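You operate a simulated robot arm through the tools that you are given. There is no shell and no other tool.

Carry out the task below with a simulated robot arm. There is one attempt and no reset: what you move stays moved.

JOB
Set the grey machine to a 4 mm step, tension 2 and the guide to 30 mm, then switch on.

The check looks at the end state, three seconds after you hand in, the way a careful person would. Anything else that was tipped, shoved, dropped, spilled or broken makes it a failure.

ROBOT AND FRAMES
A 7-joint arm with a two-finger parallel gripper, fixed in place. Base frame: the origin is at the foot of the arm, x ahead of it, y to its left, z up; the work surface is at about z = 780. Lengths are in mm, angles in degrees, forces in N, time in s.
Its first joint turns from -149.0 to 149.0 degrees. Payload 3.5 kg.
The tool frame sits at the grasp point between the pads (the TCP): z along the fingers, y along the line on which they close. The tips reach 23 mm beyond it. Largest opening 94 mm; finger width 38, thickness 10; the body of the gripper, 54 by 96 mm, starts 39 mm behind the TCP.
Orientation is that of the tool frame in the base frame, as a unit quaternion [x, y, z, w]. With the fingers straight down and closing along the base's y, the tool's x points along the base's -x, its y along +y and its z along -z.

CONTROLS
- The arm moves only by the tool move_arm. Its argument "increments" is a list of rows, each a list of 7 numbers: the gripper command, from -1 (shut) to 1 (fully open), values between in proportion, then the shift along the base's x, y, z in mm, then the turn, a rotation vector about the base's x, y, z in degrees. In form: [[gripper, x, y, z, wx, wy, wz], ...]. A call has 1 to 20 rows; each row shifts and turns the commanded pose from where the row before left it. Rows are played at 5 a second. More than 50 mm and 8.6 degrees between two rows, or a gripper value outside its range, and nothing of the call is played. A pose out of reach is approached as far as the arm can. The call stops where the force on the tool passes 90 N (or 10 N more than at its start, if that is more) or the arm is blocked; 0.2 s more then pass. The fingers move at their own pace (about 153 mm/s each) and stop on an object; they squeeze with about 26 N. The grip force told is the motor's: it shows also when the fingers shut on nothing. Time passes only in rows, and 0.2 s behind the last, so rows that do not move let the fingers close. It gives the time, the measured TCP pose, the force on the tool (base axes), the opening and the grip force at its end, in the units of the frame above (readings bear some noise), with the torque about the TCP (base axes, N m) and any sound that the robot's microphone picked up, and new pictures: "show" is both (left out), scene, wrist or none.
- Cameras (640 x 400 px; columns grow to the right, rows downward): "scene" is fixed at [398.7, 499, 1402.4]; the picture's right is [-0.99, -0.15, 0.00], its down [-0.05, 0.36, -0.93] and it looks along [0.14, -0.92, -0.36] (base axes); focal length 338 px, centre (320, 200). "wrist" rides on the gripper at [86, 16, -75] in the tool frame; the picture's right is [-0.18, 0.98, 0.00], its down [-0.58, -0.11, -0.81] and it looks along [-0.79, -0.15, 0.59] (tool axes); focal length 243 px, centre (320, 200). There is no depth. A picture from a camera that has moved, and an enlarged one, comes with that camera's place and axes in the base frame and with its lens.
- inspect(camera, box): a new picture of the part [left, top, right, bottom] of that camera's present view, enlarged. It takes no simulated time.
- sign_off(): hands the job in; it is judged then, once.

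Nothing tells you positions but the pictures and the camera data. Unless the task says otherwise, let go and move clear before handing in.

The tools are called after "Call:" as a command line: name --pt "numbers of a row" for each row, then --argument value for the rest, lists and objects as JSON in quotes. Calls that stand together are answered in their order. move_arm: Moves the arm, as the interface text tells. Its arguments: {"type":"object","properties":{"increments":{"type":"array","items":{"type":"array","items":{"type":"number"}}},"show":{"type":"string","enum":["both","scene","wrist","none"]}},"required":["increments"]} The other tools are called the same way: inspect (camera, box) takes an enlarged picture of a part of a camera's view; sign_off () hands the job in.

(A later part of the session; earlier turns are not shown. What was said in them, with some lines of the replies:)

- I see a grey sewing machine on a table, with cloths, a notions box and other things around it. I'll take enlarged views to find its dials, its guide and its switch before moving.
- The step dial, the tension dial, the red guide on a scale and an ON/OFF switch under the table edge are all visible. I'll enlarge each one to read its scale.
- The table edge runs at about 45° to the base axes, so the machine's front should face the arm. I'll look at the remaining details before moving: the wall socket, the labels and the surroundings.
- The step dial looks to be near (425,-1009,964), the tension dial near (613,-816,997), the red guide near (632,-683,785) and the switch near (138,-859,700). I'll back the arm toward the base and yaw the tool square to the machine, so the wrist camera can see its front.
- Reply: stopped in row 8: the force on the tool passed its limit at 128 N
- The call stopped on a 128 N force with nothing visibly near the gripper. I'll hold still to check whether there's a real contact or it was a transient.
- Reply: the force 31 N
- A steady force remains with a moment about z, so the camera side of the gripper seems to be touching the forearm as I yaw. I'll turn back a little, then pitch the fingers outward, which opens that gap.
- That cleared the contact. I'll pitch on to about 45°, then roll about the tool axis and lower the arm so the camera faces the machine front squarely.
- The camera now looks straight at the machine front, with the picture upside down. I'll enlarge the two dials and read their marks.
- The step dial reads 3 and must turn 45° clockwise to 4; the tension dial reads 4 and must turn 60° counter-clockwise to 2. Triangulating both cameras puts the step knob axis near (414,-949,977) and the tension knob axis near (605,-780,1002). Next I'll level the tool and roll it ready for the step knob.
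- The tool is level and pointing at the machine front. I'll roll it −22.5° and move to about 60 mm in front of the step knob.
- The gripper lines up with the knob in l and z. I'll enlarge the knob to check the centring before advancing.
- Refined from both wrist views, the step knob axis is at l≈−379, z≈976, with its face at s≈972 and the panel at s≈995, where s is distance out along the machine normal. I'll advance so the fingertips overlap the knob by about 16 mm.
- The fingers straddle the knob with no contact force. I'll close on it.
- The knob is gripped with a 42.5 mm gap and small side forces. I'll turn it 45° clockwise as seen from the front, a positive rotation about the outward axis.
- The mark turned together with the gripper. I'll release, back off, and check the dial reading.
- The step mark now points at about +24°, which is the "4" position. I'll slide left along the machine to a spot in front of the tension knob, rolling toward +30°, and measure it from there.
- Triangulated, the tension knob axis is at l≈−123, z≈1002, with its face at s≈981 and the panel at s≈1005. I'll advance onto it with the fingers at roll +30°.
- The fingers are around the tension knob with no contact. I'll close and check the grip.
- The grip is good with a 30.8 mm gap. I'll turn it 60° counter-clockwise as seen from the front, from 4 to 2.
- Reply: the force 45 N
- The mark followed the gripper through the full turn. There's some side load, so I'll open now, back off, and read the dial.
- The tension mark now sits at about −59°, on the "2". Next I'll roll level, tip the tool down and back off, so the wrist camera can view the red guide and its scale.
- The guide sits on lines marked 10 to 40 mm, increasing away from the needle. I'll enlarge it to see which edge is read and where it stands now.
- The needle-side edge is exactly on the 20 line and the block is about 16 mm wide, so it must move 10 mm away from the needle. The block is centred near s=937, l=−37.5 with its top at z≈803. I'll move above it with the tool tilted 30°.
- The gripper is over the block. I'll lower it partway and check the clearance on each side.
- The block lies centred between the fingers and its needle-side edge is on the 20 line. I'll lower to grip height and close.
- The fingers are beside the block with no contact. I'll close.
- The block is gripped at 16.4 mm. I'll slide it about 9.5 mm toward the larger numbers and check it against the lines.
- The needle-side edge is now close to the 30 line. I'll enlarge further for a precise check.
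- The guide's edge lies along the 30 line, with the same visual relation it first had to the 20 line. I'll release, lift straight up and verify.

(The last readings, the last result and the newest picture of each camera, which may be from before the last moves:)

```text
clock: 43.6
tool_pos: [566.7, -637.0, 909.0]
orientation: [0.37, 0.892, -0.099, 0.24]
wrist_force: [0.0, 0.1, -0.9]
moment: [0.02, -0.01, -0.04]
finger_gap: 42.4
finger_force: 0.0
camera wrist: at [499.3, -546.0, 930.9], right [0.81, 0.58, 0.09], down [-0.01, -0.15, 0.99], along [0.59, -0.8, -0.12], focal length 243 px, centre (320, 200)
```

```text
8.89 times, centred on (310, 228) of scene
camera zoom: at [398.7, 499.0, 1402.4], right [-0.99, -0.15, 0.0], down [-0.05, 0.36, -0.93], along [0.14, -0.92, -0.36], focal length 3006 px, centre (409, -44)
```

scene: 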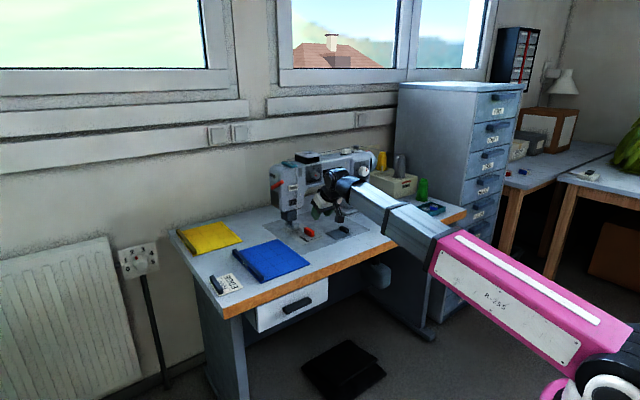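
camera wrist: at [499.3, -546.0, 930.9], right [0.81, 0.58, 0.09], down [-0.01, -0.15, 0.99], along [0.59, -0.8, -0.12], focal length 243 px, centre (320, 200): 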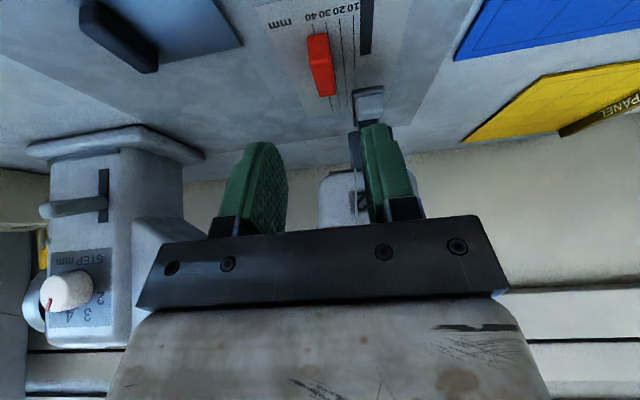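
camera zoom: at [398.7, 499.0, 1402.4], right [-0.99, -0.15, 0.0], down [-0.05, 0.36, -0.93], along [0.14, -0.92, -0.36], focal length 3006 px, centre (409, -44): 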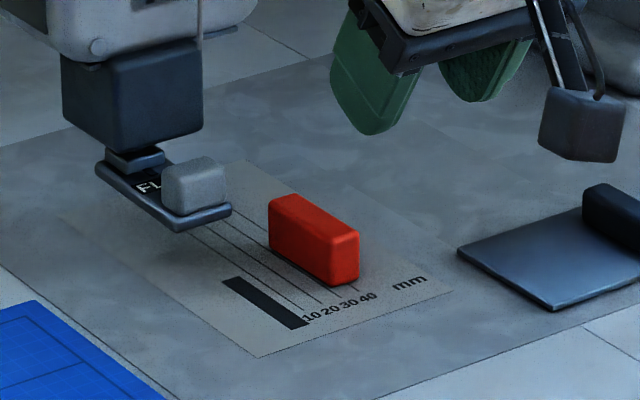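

The guide reads 30. From this pose I can also recheck the step dial.

Call:
inspect --camera "wrist" --box '[20, 230, 130, 350]'

Call:
inspect --camera "scene" --box '[285, 140, 385, 200]'

Call:
inspect --camera "wrist" --box '[295, 15, 345, 65]'

```text
3.33 times, centred on (75, 290) of wrist
camera zoom: at [499.3, -546.0, 930.9], right [0.81, 0.58, 0.09], down [-0.01, -0.15, 0.99], along [0.59, -0.8, -0.12], focal length 809 px, centre (1137, -100)
```

zoom: 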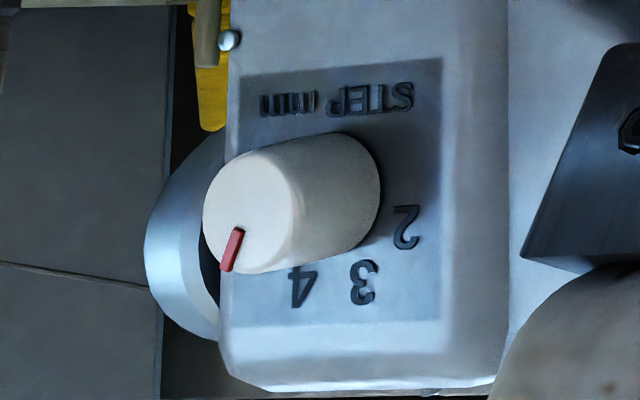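

```text
6.40 times, centred on (335, 170) of scene
camera zoom: at [398.7, 499.0, 1402.4], right [-0.99, -0.15, 0.0], down [-0.05, 0.36, -0.93], along [0.14, -0.92, -0.36], focal length 2164 px, centre (224, 392)
```

zoom: 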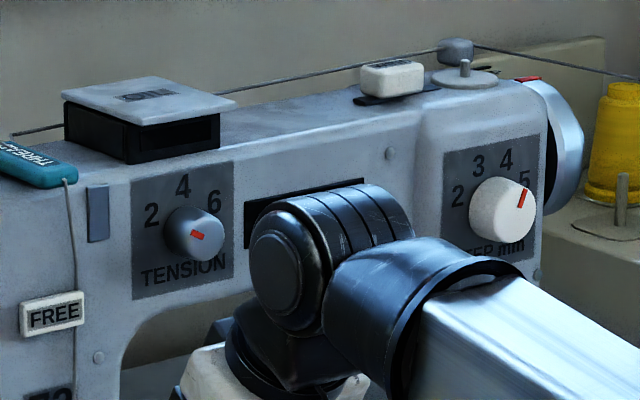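

```text
8.00 times, centred on (320, 40) of wrist
camera zoom: at [499.3, -546.0, 930.9], right [0.81, 0.58, 0.09], down [-0.01, -0.15, 0.99], along [0.59, -0.8, -0.12], focal length 1941 px, centre (320, 1480)
```

zoom: 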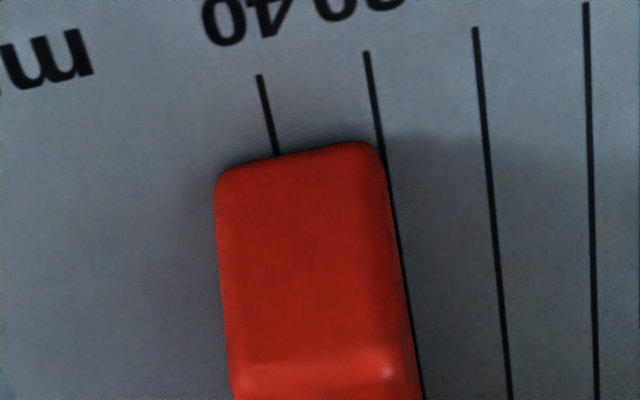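

All three settings look right: step 4, tension 2, guide 30. Now I'll retract from the machine and move right to a spot in front of the switch, at l≈−510 under the table edge.

Call:
move_arm --pt "-1 -25 25 5 0 0 0" --pt "-1 -33 10 0 0 0 0" --pt "-1 -33 -9 0 0 0 0" --pt "-1 -33 -9 0 0 0 0" --pt "-1 -33 -9 0 0 0 0" --pt "-1 -33 -12 0 0 0 0" --pt "-1 -33 -12 0 0 0 0" --pt "-1 -33 -12 0 0 0 0" --pt "-1 -33 -12 0 0 0 0" --pt "-1 -33 -12 0 0 0 0" --pt "-1 -33 -15 0 0 0 0" --pt "-1 -33 -15 0 0 0 0" --pt "-1 -33 -18 0 0 0 0" --pt "-1 -33 -20 0 0 0 0" --pt "-1 -33 -22 0 0 0 0" --pt "-1 -20 -11 0 0 0 0" --pt "-1 0 0 0 0 0 0"

```text
clock: 47.2
tool_pos: [60.1, -789.6, 913.5]
orientation: [0.37, 0.892, -0.099, 0.24]
wrist_force: [-0.4, 0.9, 1.0]
moment: [0.02, 0.01, 0.04]
finger_gap: 0.0
finger_force: 26.2
camera wrist: at [-9.3, -698.2, 935.4], right [0.81, 0.58, 0.09], down [-0.01, -0.15, 0.99], along [0.59, -0.8, -0.12], focal length 243 px, centre (320, 200)
```

scene: 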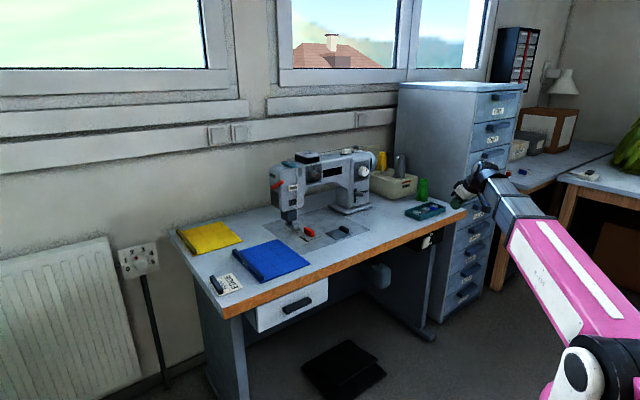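
wrist: 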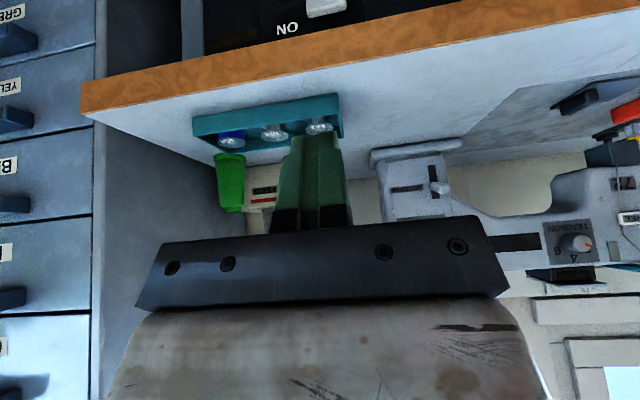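

I'm in front of the table edge and the ON label is in view below it. I'll lower to the switch height while staying clear of the edge.

Call:
move_arm --pt "-1 -5 5 -25 0 0 0" --pt "-1 -5 5 -30 0 0 0" --pt "-1 0 0 -30 0 0 0" --pt "-1 0 0 -30 0 0 0" --pt "-1 0 0 -30 0 0 0" --pt "-1 0 0 -30 0 0 0" --pt "-1 0 0 -25 0 0 0" --pt "-1 0 0 0 0 0 0"

Call:
inspect --camera "wrist" --box '[220, 0, 440, 160]'

```text
clock: 49.0
tool_pos: [50.4, -778.9, 713.5]
orientation: [0.369, 0.892, -0.099, 0.24]
wrist_force: [-0.2, 0.5, -0.3]
moment: [0.02, -0.02, -0.03]
finger_gap: 0.2
finger_force: 25.9
camera wrist: at [-18.1, -689.1, 736.2], right [0.81, 0.58, 0.09], down [-0.01, -0.15, 0.99], along [0.59, -0.8, -0.11], focal length 243 px, centre (320, 200)
```

scene: 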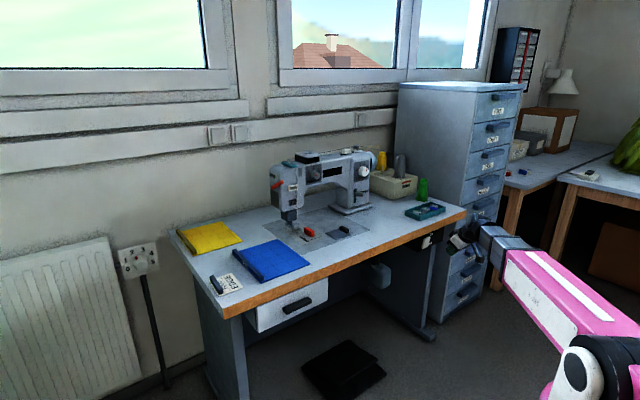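
wrist: 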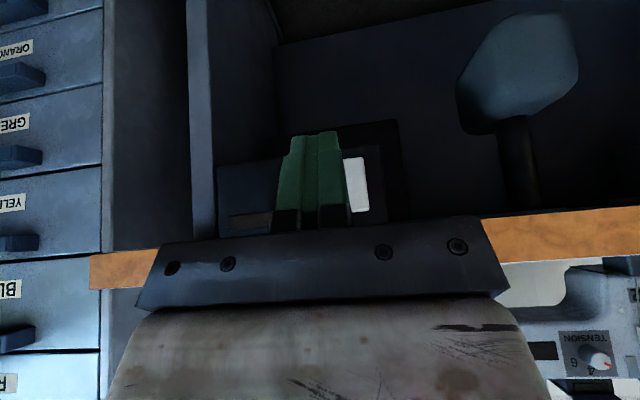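

```text
2.50 times, centred on (330, 80) of wrist
camera zoom: at [-18.1, -689.1, 736.2], right [0.81, 0.58, 0.09], down [-0.01, -0.15, 0.99], along [0.59, -0.8, -0.11], focal length 606 px, centre (295, 500)
```

zoom: 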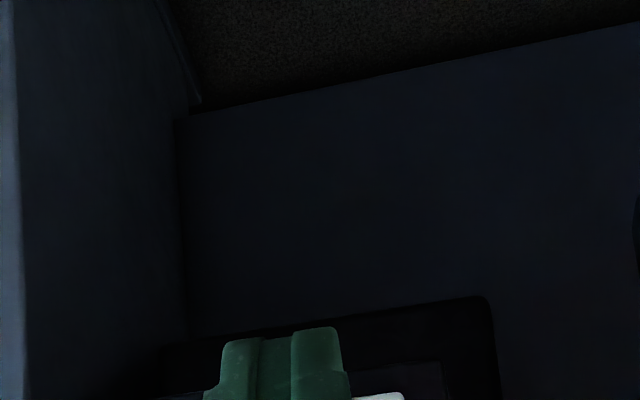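

The rocker is half hidden behind my closed fingers. I'll raise a little so the camera sees it clear of them.

Call:
move_arm --pt "-1 0 0 25 0 0 0" --pt "-1 0 0 25 0 0 0" --pt "-1 0 0 20 0 0 0" --pt "-1 0 0 0 0 0 0" --show "wrist"

Call:
inspect --camera "wrist" --box '[220, 40, 440, 200]'

Call:
inspect --camera "wrist" --box '[300, 50, 400, 150]'

```text
clock: 50.0
tool_pos: [50.7, -778.6, 784.5]
orientation: [0.369, 0.893, -0.098, 0.239]
wrist_force: [0.0, -0.2, 0.7]
moment: [0.0, 0.04, 0.02]
finger_gap: 0.3
finger_force: 26.3
camera wrist: at [-18.7, -688.0, 806.4], right [0.81, 0.58, 0.09], down [-0.01, -0.15, 0.99], along [0.59, -0.8, -0.12], focal length 243 px, centre (320, 200)
```

wrist: 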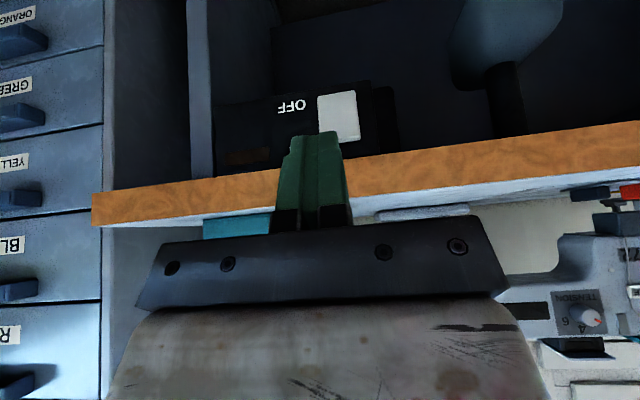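

```text
2.50 times, centred on (330, 120) of wrist
camera zoom: at [-18.7, -688.0, 806.4], right [0.81, 0.58, 0.09], down [-0.01, -0.15, 0.99], along [0.59, -0.8, -0.12], focal length 606 px, centre (295, 400)
```

zoom: 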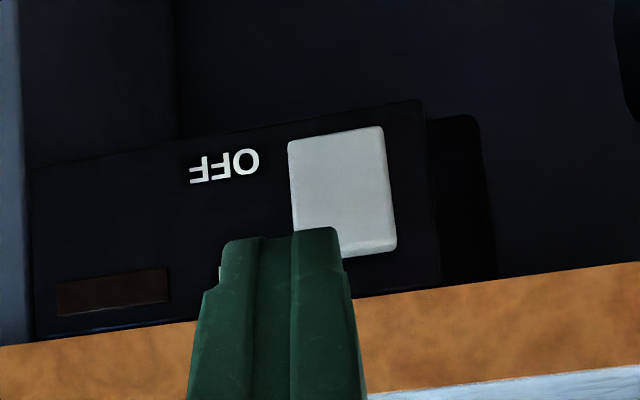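

```text
4.00 times, centred on (350, 100) of wrist
camera zoom: at [-18.7, -688.0, 806.4], right [0.81, 0.58, 0.09], down [-0.01, -0.15, 0.99], along [0.59, -0.8, -0.12], focal length 970 px, centre (200, 600)
```

zoom: 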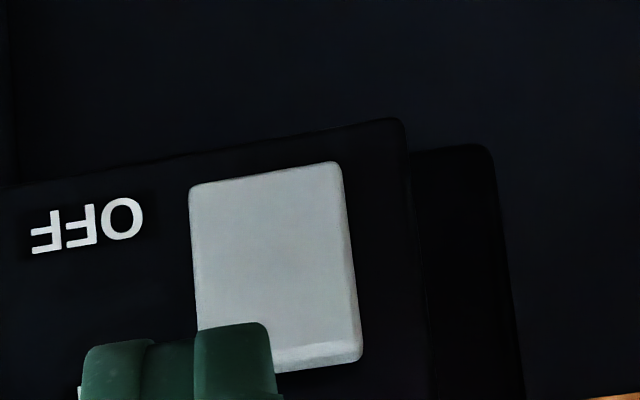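

The rocker spans about l −489 to −527 and z 672 to 725. Its top half sticks out and ON is at the top, so I need to press the upper half. I'll level the tool out in front of the table, then line up at l=−508, z≈718.

Call:
move_arm --pt "-1 0 0 0 -3.536 -3.536 0" --pt "-1 0 0 0 -3.536 -3.536 0" --pt "-1 0 0 0 -3.536 -3.536 0" --pt "-1 0 0 0 -3.536 -3.536 0" --pt "-1 0 0 0 -3.536 -3.536 0" --pt "-1 0 0 0 -3.536 -3.536 0" --pt "-1 0 0 0 -3.536 -3.536 0" --pt "-1 0 0 0 -3.536 -3.536 0" --pt "-1 0 0 0 -3.536 -3.536 0" --pt "-1 0 0 0 -3.536 -3.536 0" --pt "-1 0 0 0 -3.536 -3.536 0" --pt "-1 0 0 0 -3.536 -3.536 0" --pt "-1 1 1 -16 0 0 0" --pt "-1 1 1 -16 0 0 0" --pt "-1 1 1 -16 0 0 0" --pt "-1 1 1 -16 0 0 0" --pt "-1 0 0 0 0 0 0"

Call:
inspect --camera "scene" --box '[380, 180, 540, 300]'

```text
clock: 53.6
tool_pos: [53.8, -773.8, 721.0]
orientation: [0.271, 0.653, -0.272, 0.653]
wrist_force: [0.3, 0.6, -0.9]
moment: [-0.01, -0.01, 0.03]
finger_gap: 0.1
finger_force: 26.4
camera wrist: at [12.1, -711.2, 634.5], right [0.69, 0.7, 0.18], down [-0.65, 0.49, 0.58], along [0.31, -0.52, 0.79], focal length 243 px, centre (320, 200)
```

scene: 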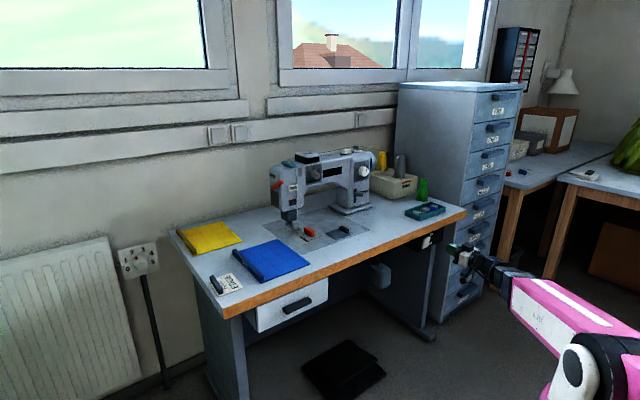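
wrist: 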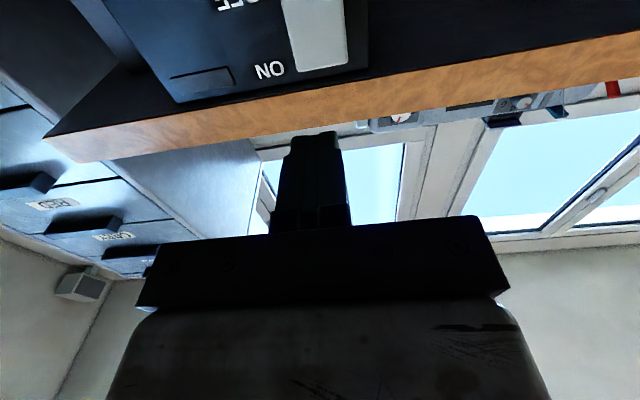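

```text
3.33 times, centred on (460, 240) of scene
camera zoom: at [398.7, 499.0, 1402.4], right [-0.99, -0.15, 0.0], down [-0.05, 0.36, -0.93], along [0.14, -0.92, -0.36], focal length 1127 px, centre (-147, 67)
```

zoom: 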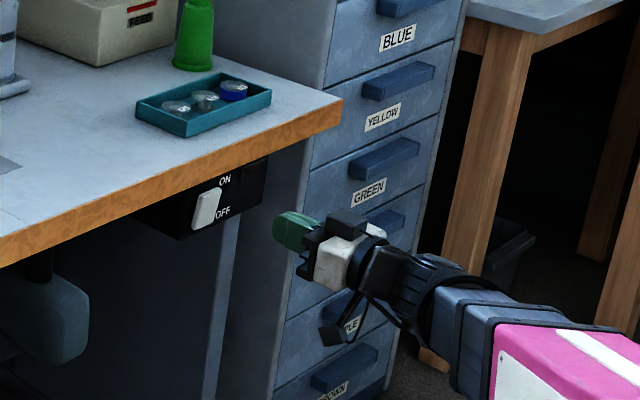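

The tool is level and aimed at the rocker. I'll check its position in this view before advancing.

Call:
inspect --camera "wrist" --box '[230, 0, 390, 110]'

```text
3.64 times, centred on (310, 55) of wrist
camera zoom: at [12.1, -711.2, 634.5], right [0.69, 0.7, 0.18], down [-0.65, 0.49, 0.58], along [0.31, -0.52, 0.79], focal length 882 px, centre (356, 727)
```

zoom: 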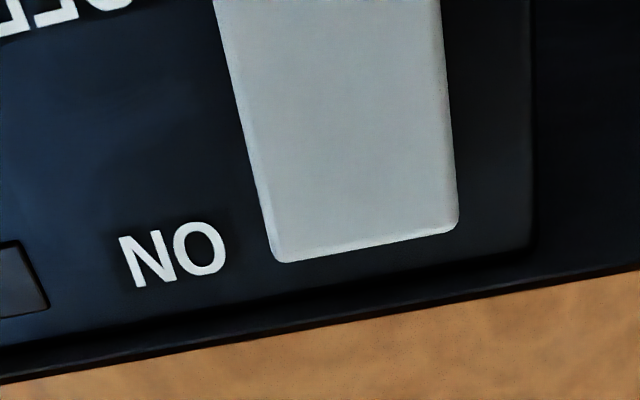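

Both views put the rocker top edge at z≈724 and the fascia's lower edge at z≈741. I'll approach at z≈716 and stop just short of the rocker.

Call:
move_arm --pt "-1 9.9 -8.5 -2.5 0 0 0" --pt "-1 9.2 -9.2 -2.5 0 0 0" --pt "-1 9.2 -9.2 0 0 0 0" --pt "-1 9.2 -9.2 0 0 0 0" --pt "-1 9.2 -9.2 0 0 0 0" --pt "-1 9.2 -9.2 0 0 0 0" --pt "-1 4.2 -4.2 0 0 0 0" --pt "-1 0 0 0 0 0 0"

Call:
inspect --camera "scene" --box '[395, 210, 475, 270]'

Call:
inspect --camera "wrist" --box '[220, 40, 440, 200]'

```text
clock: 55.4
tool_pos: [114.3, -833.4, 715.7]
orientation: [0.271, 0.652, -0.271, 0.654]
wrist_force: [-0.1, -0.1, 0.4]
moment: [0.02, 0.02, 0.03]
finger_gap: 0.1
finger_force: 26.1
camera wrist: at [72.8, -769.6, 629.4], right [0.69, 0.7, 0.18], down [-0.65, 0.49, 0.58], along [0.31, -0.52, 0.79], focal length 243 px, centre (320, 200)
```

scene: 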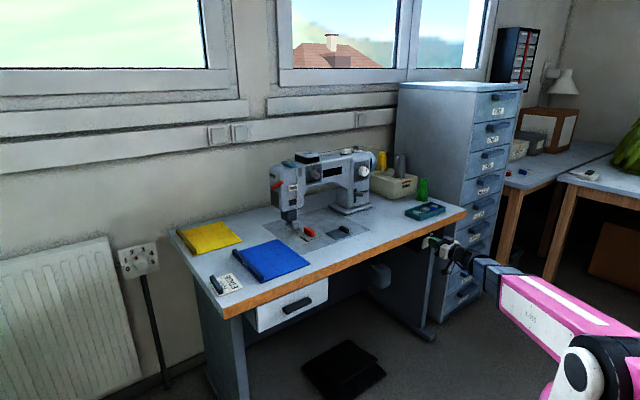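
wrist: 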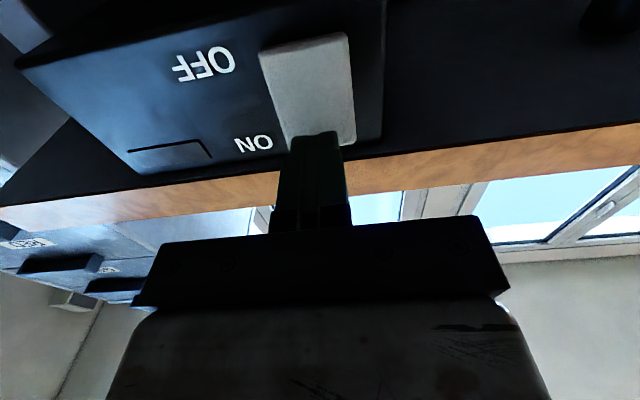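

```text
6.67 times, centred on (435, 240) of scene
camera zoom: at [398.7, 499.0, 1402.4], right [-0.99, -0.15, 0.0], down [-0.05, 0.36, -0.93], along [0.14, -0.92, -0.36], focal length 2255 px, centre (-447, -67)
```

zoom: 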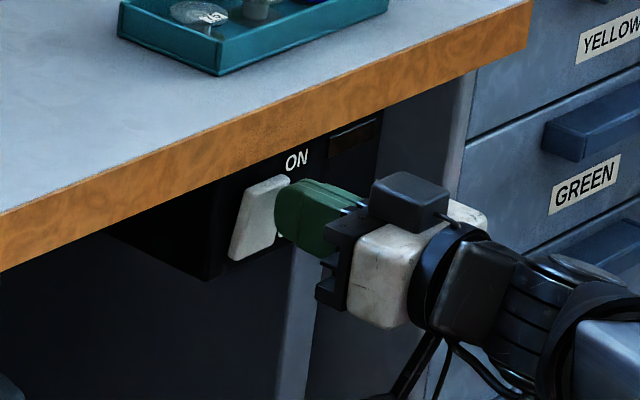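

```text
2.50 times, centred on (330, 120) of wrist
camera zoom: at [72.8, -769.6, 629.4], right [0.69, 0.7, 0.18], down [-0.65, 0.49, 0.58], along [0.31, -0.52, 0.79], focal length 606 px, centre (295, 400)
```

zoom: 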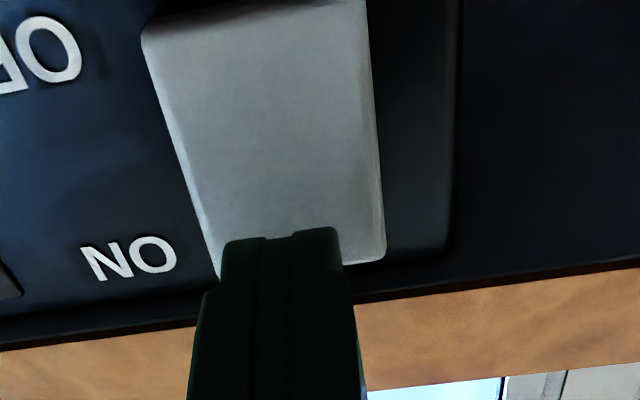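

The tip is about 10 mm from the rocker's upper half. I'll creep in and watch the force.

Call:
move_arm --pt "-1 1.77 -1.77 0 0 0 0" --pt "-1 1.77 -1.77 0 0 0 0" --pt "-1 1.77 -1.77 0 0 0 0" --pt "-1 1.77 -1.77 0 0 0 0" --pt "-1 1.77 -1.77 0 0 0 0" --pt "-1 1.77 -1.77 0 0 0 0"

Call:
inspect --camera "scene" --box '[395, 210, 475, 270]'

Call:
inspect --camera "wrist" --box '[220, 40, 440, 200]'

```text
clock: 56.8
tool_pos: [122.2, -841.8, 714.6]
orientation: [0.271, 0.652, -0.272, 0.654]
wrist_force: [-45.4, 42.3, 0.3]
moment: [0.82, 0.82, -0.02]
finger_gap: 0.1
finger_force: 26.1
camera wrist: at [80.7, -777.4, 630.6], right [0.7, 0.69, 0.18], down [-0.65, 0.5, 0.58], along [0.31, -0.52, 0.79], focal length 243 px, centre (320, 200)
```

scene: 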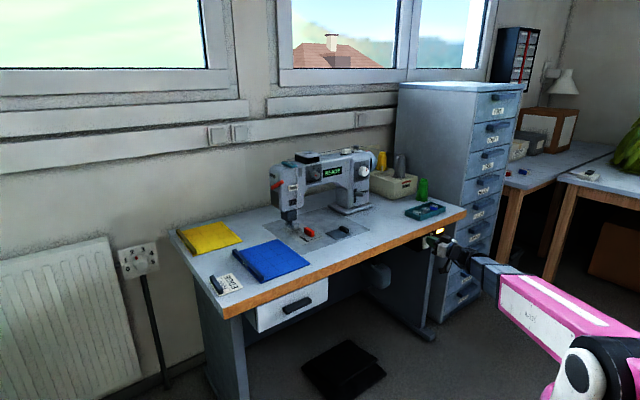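
wrist: 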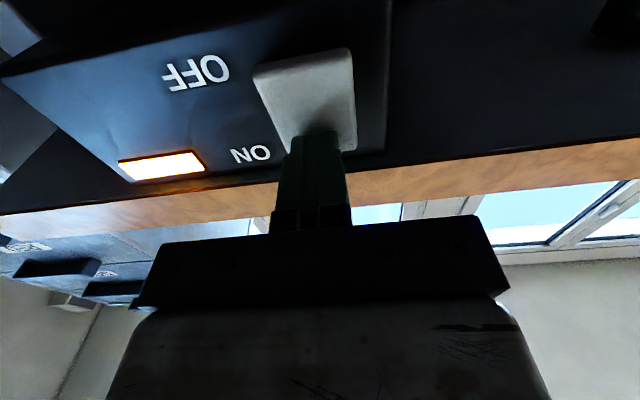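

```text
6.67 times, centred on (435, 240) of scene
camera zoom: at [398.7, 499.0, 1402.4], right [-0.99, -0.15, 0.0], down [-0.05, 0.36, -0.93], along [0.14, -0.92, -0.36], focal length 2255 px, centre (-447, -67)
```

zoom: 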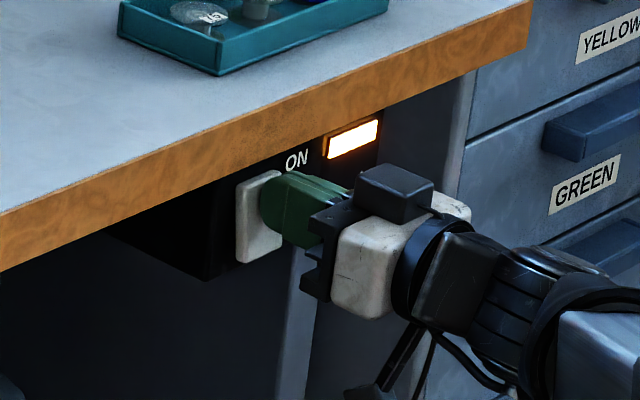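

```text
2.50 times, centred on (330, 120) of wrist
camera zoom: at [80.7, -777.4, 630.6], right [0.7, 0.69, 0.18], down [-0.65, 0.5, 0.58], along [0.31, -0.52, 0.79], focal length 606 px, centre (295, 400)
```

zoom: 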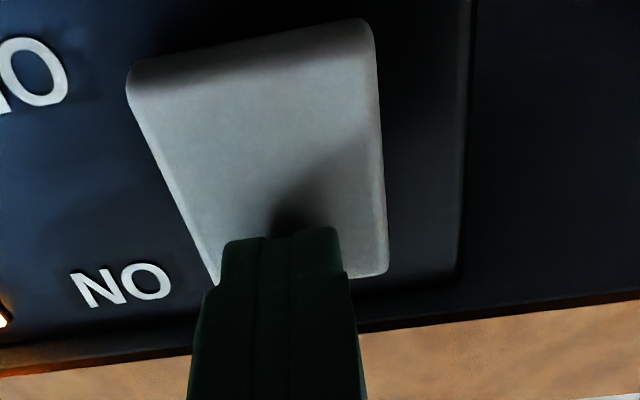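

The orange lamp is lit and the machine's display has come on. I'll back straight off and read the display.

Call:
move_arm --pt "-1 -3.5 3.5 0 0 0 0" --pt "-1 -7 7 0 0 0 0" --pt "-1 -14 14 0 0 0 0" --pt "-1 -20 20 0 0 0 0" --pt "-1 -25 25 0 0 0 0" --pt "-1 -25 25 0 0 0 0" --pt "-1 0 0 0 0 0 0"

Call:
inspect --camera "scene" --box '[310, 150, 360, 190]'

Call:
inspect --camera "scene" --box '[395, 210, 475, 270]'

Call:
inspect --camera "scene" --box '[265, 140, 385, 250]'

```text
clock: 58.4
tool_pos: [30.7, -748.6, 715.6]
orientation: [0.27, 0.652, -0.271, 0.654]
wrist_force: [0.8, -0.1, -0.7]
moment: [-0.02, 0.02, 0.01]
finger_gap: 0.0
finger_force: 26.0
camera wrist: at [-11.5, -686.0, 629.8], right [0.69, 0.7, 0.18], down [-0.65, 0.49, 0.58], along [0.31, -0.52, 0.79], focal length 243 px, centre (320, 200)
```

scene: 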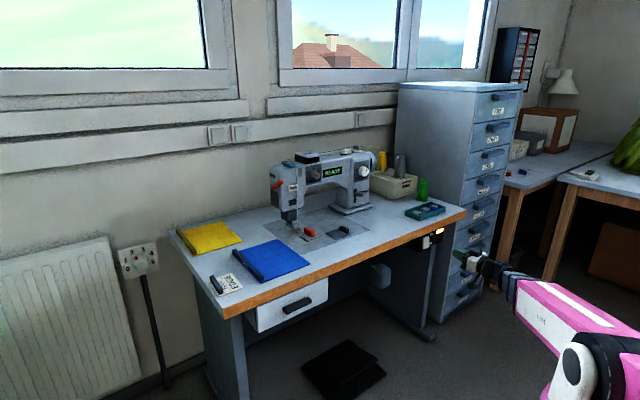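
wrist: 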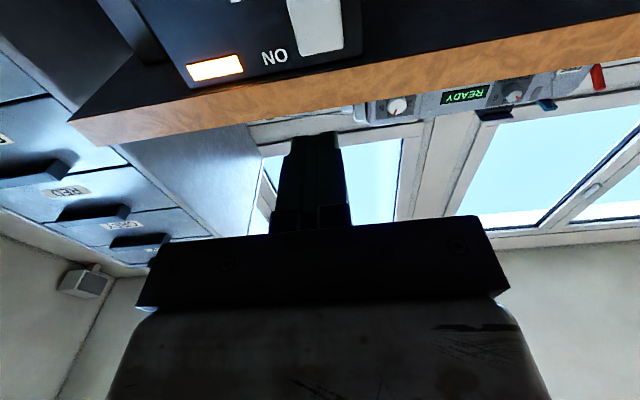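

```text
10.00 times, centred on (335, 170) of scene
camera zoom: at [398.7, 499.0, 1402.4], right [-0.99, -0.15, 0.0], down [-0.05, 0.36, -0.93], along [0.14, -0.92, -0.36], focal length 3382 px, centre (170, 500)
```

zoom: 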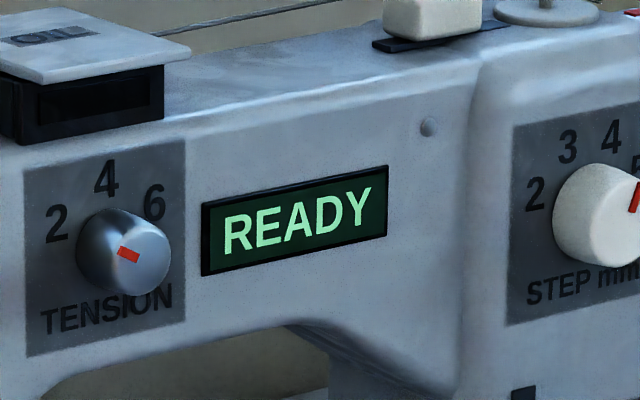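

```text
6.67 times, centred on (435, 240) of scene
camera zoom: at [398.7, 499.0, 1402.4], right [-0.99, -0.15, 0.0], down [-0.05, 0.36, -0.93], along [0.14, -0.92, -0.36], focal length 2255 px, centre (-447, -67)
```

zoom: 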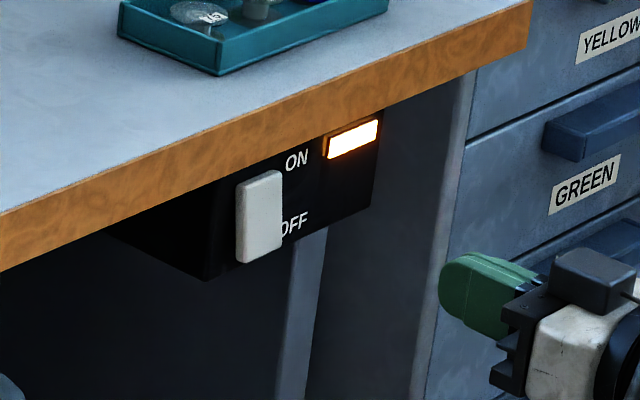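

```text
3.64 times, centred on (325, 195) of scene
camera zoom: at [398.7, 499.0, 1402.4], right [-0.99, -0.15, 0.0], down [-0.05, 0.36, -0.93], along [0.14, -0.92, -0.36], focal length 1230 px, centre (302, 218)
```

zoom: 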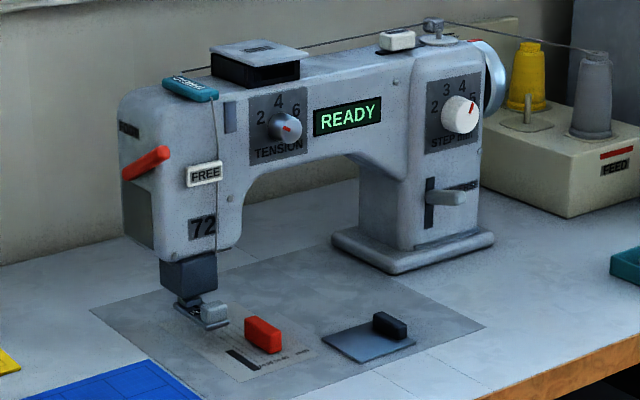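

The display says READY and the lamp is lit, with the rocker on ON. The step mark is on 4, the tension mark on 2 and the guide edge on 30. The gripper is empty and clear of the table, and nothing else looks disturbed, so I'm handing in.

Call:
sign_off

```text
The job is handed in.
```

The grey machine is set to a 4 mm step, tension 2 and guide 30 mm, and it is switched on. I've handed the job in; no verdict has come back yet.

| Setting | Before | Now |
|---|---|---|
| Step dial | 3 | 4; the mark sits about 2° past the number |
| Tension dial | 4 | 2; the mark sits about 1° short of the number |
| Guide | 20 mm | 30 mm; I read the edge facing the needle, which started exactly on the 20 line |
| Power switch | OFF | ON; the lamp is lit and the display reads READY |

Early on, the arm stopped on a 128 N force while I was turning the gripper. I think its camera mount touched the arm's own forearm, because nothing else was near it. I turned back and went another way.

The gripper is empty and clear of the table, and I saw nothing else out of place in the last pictures.
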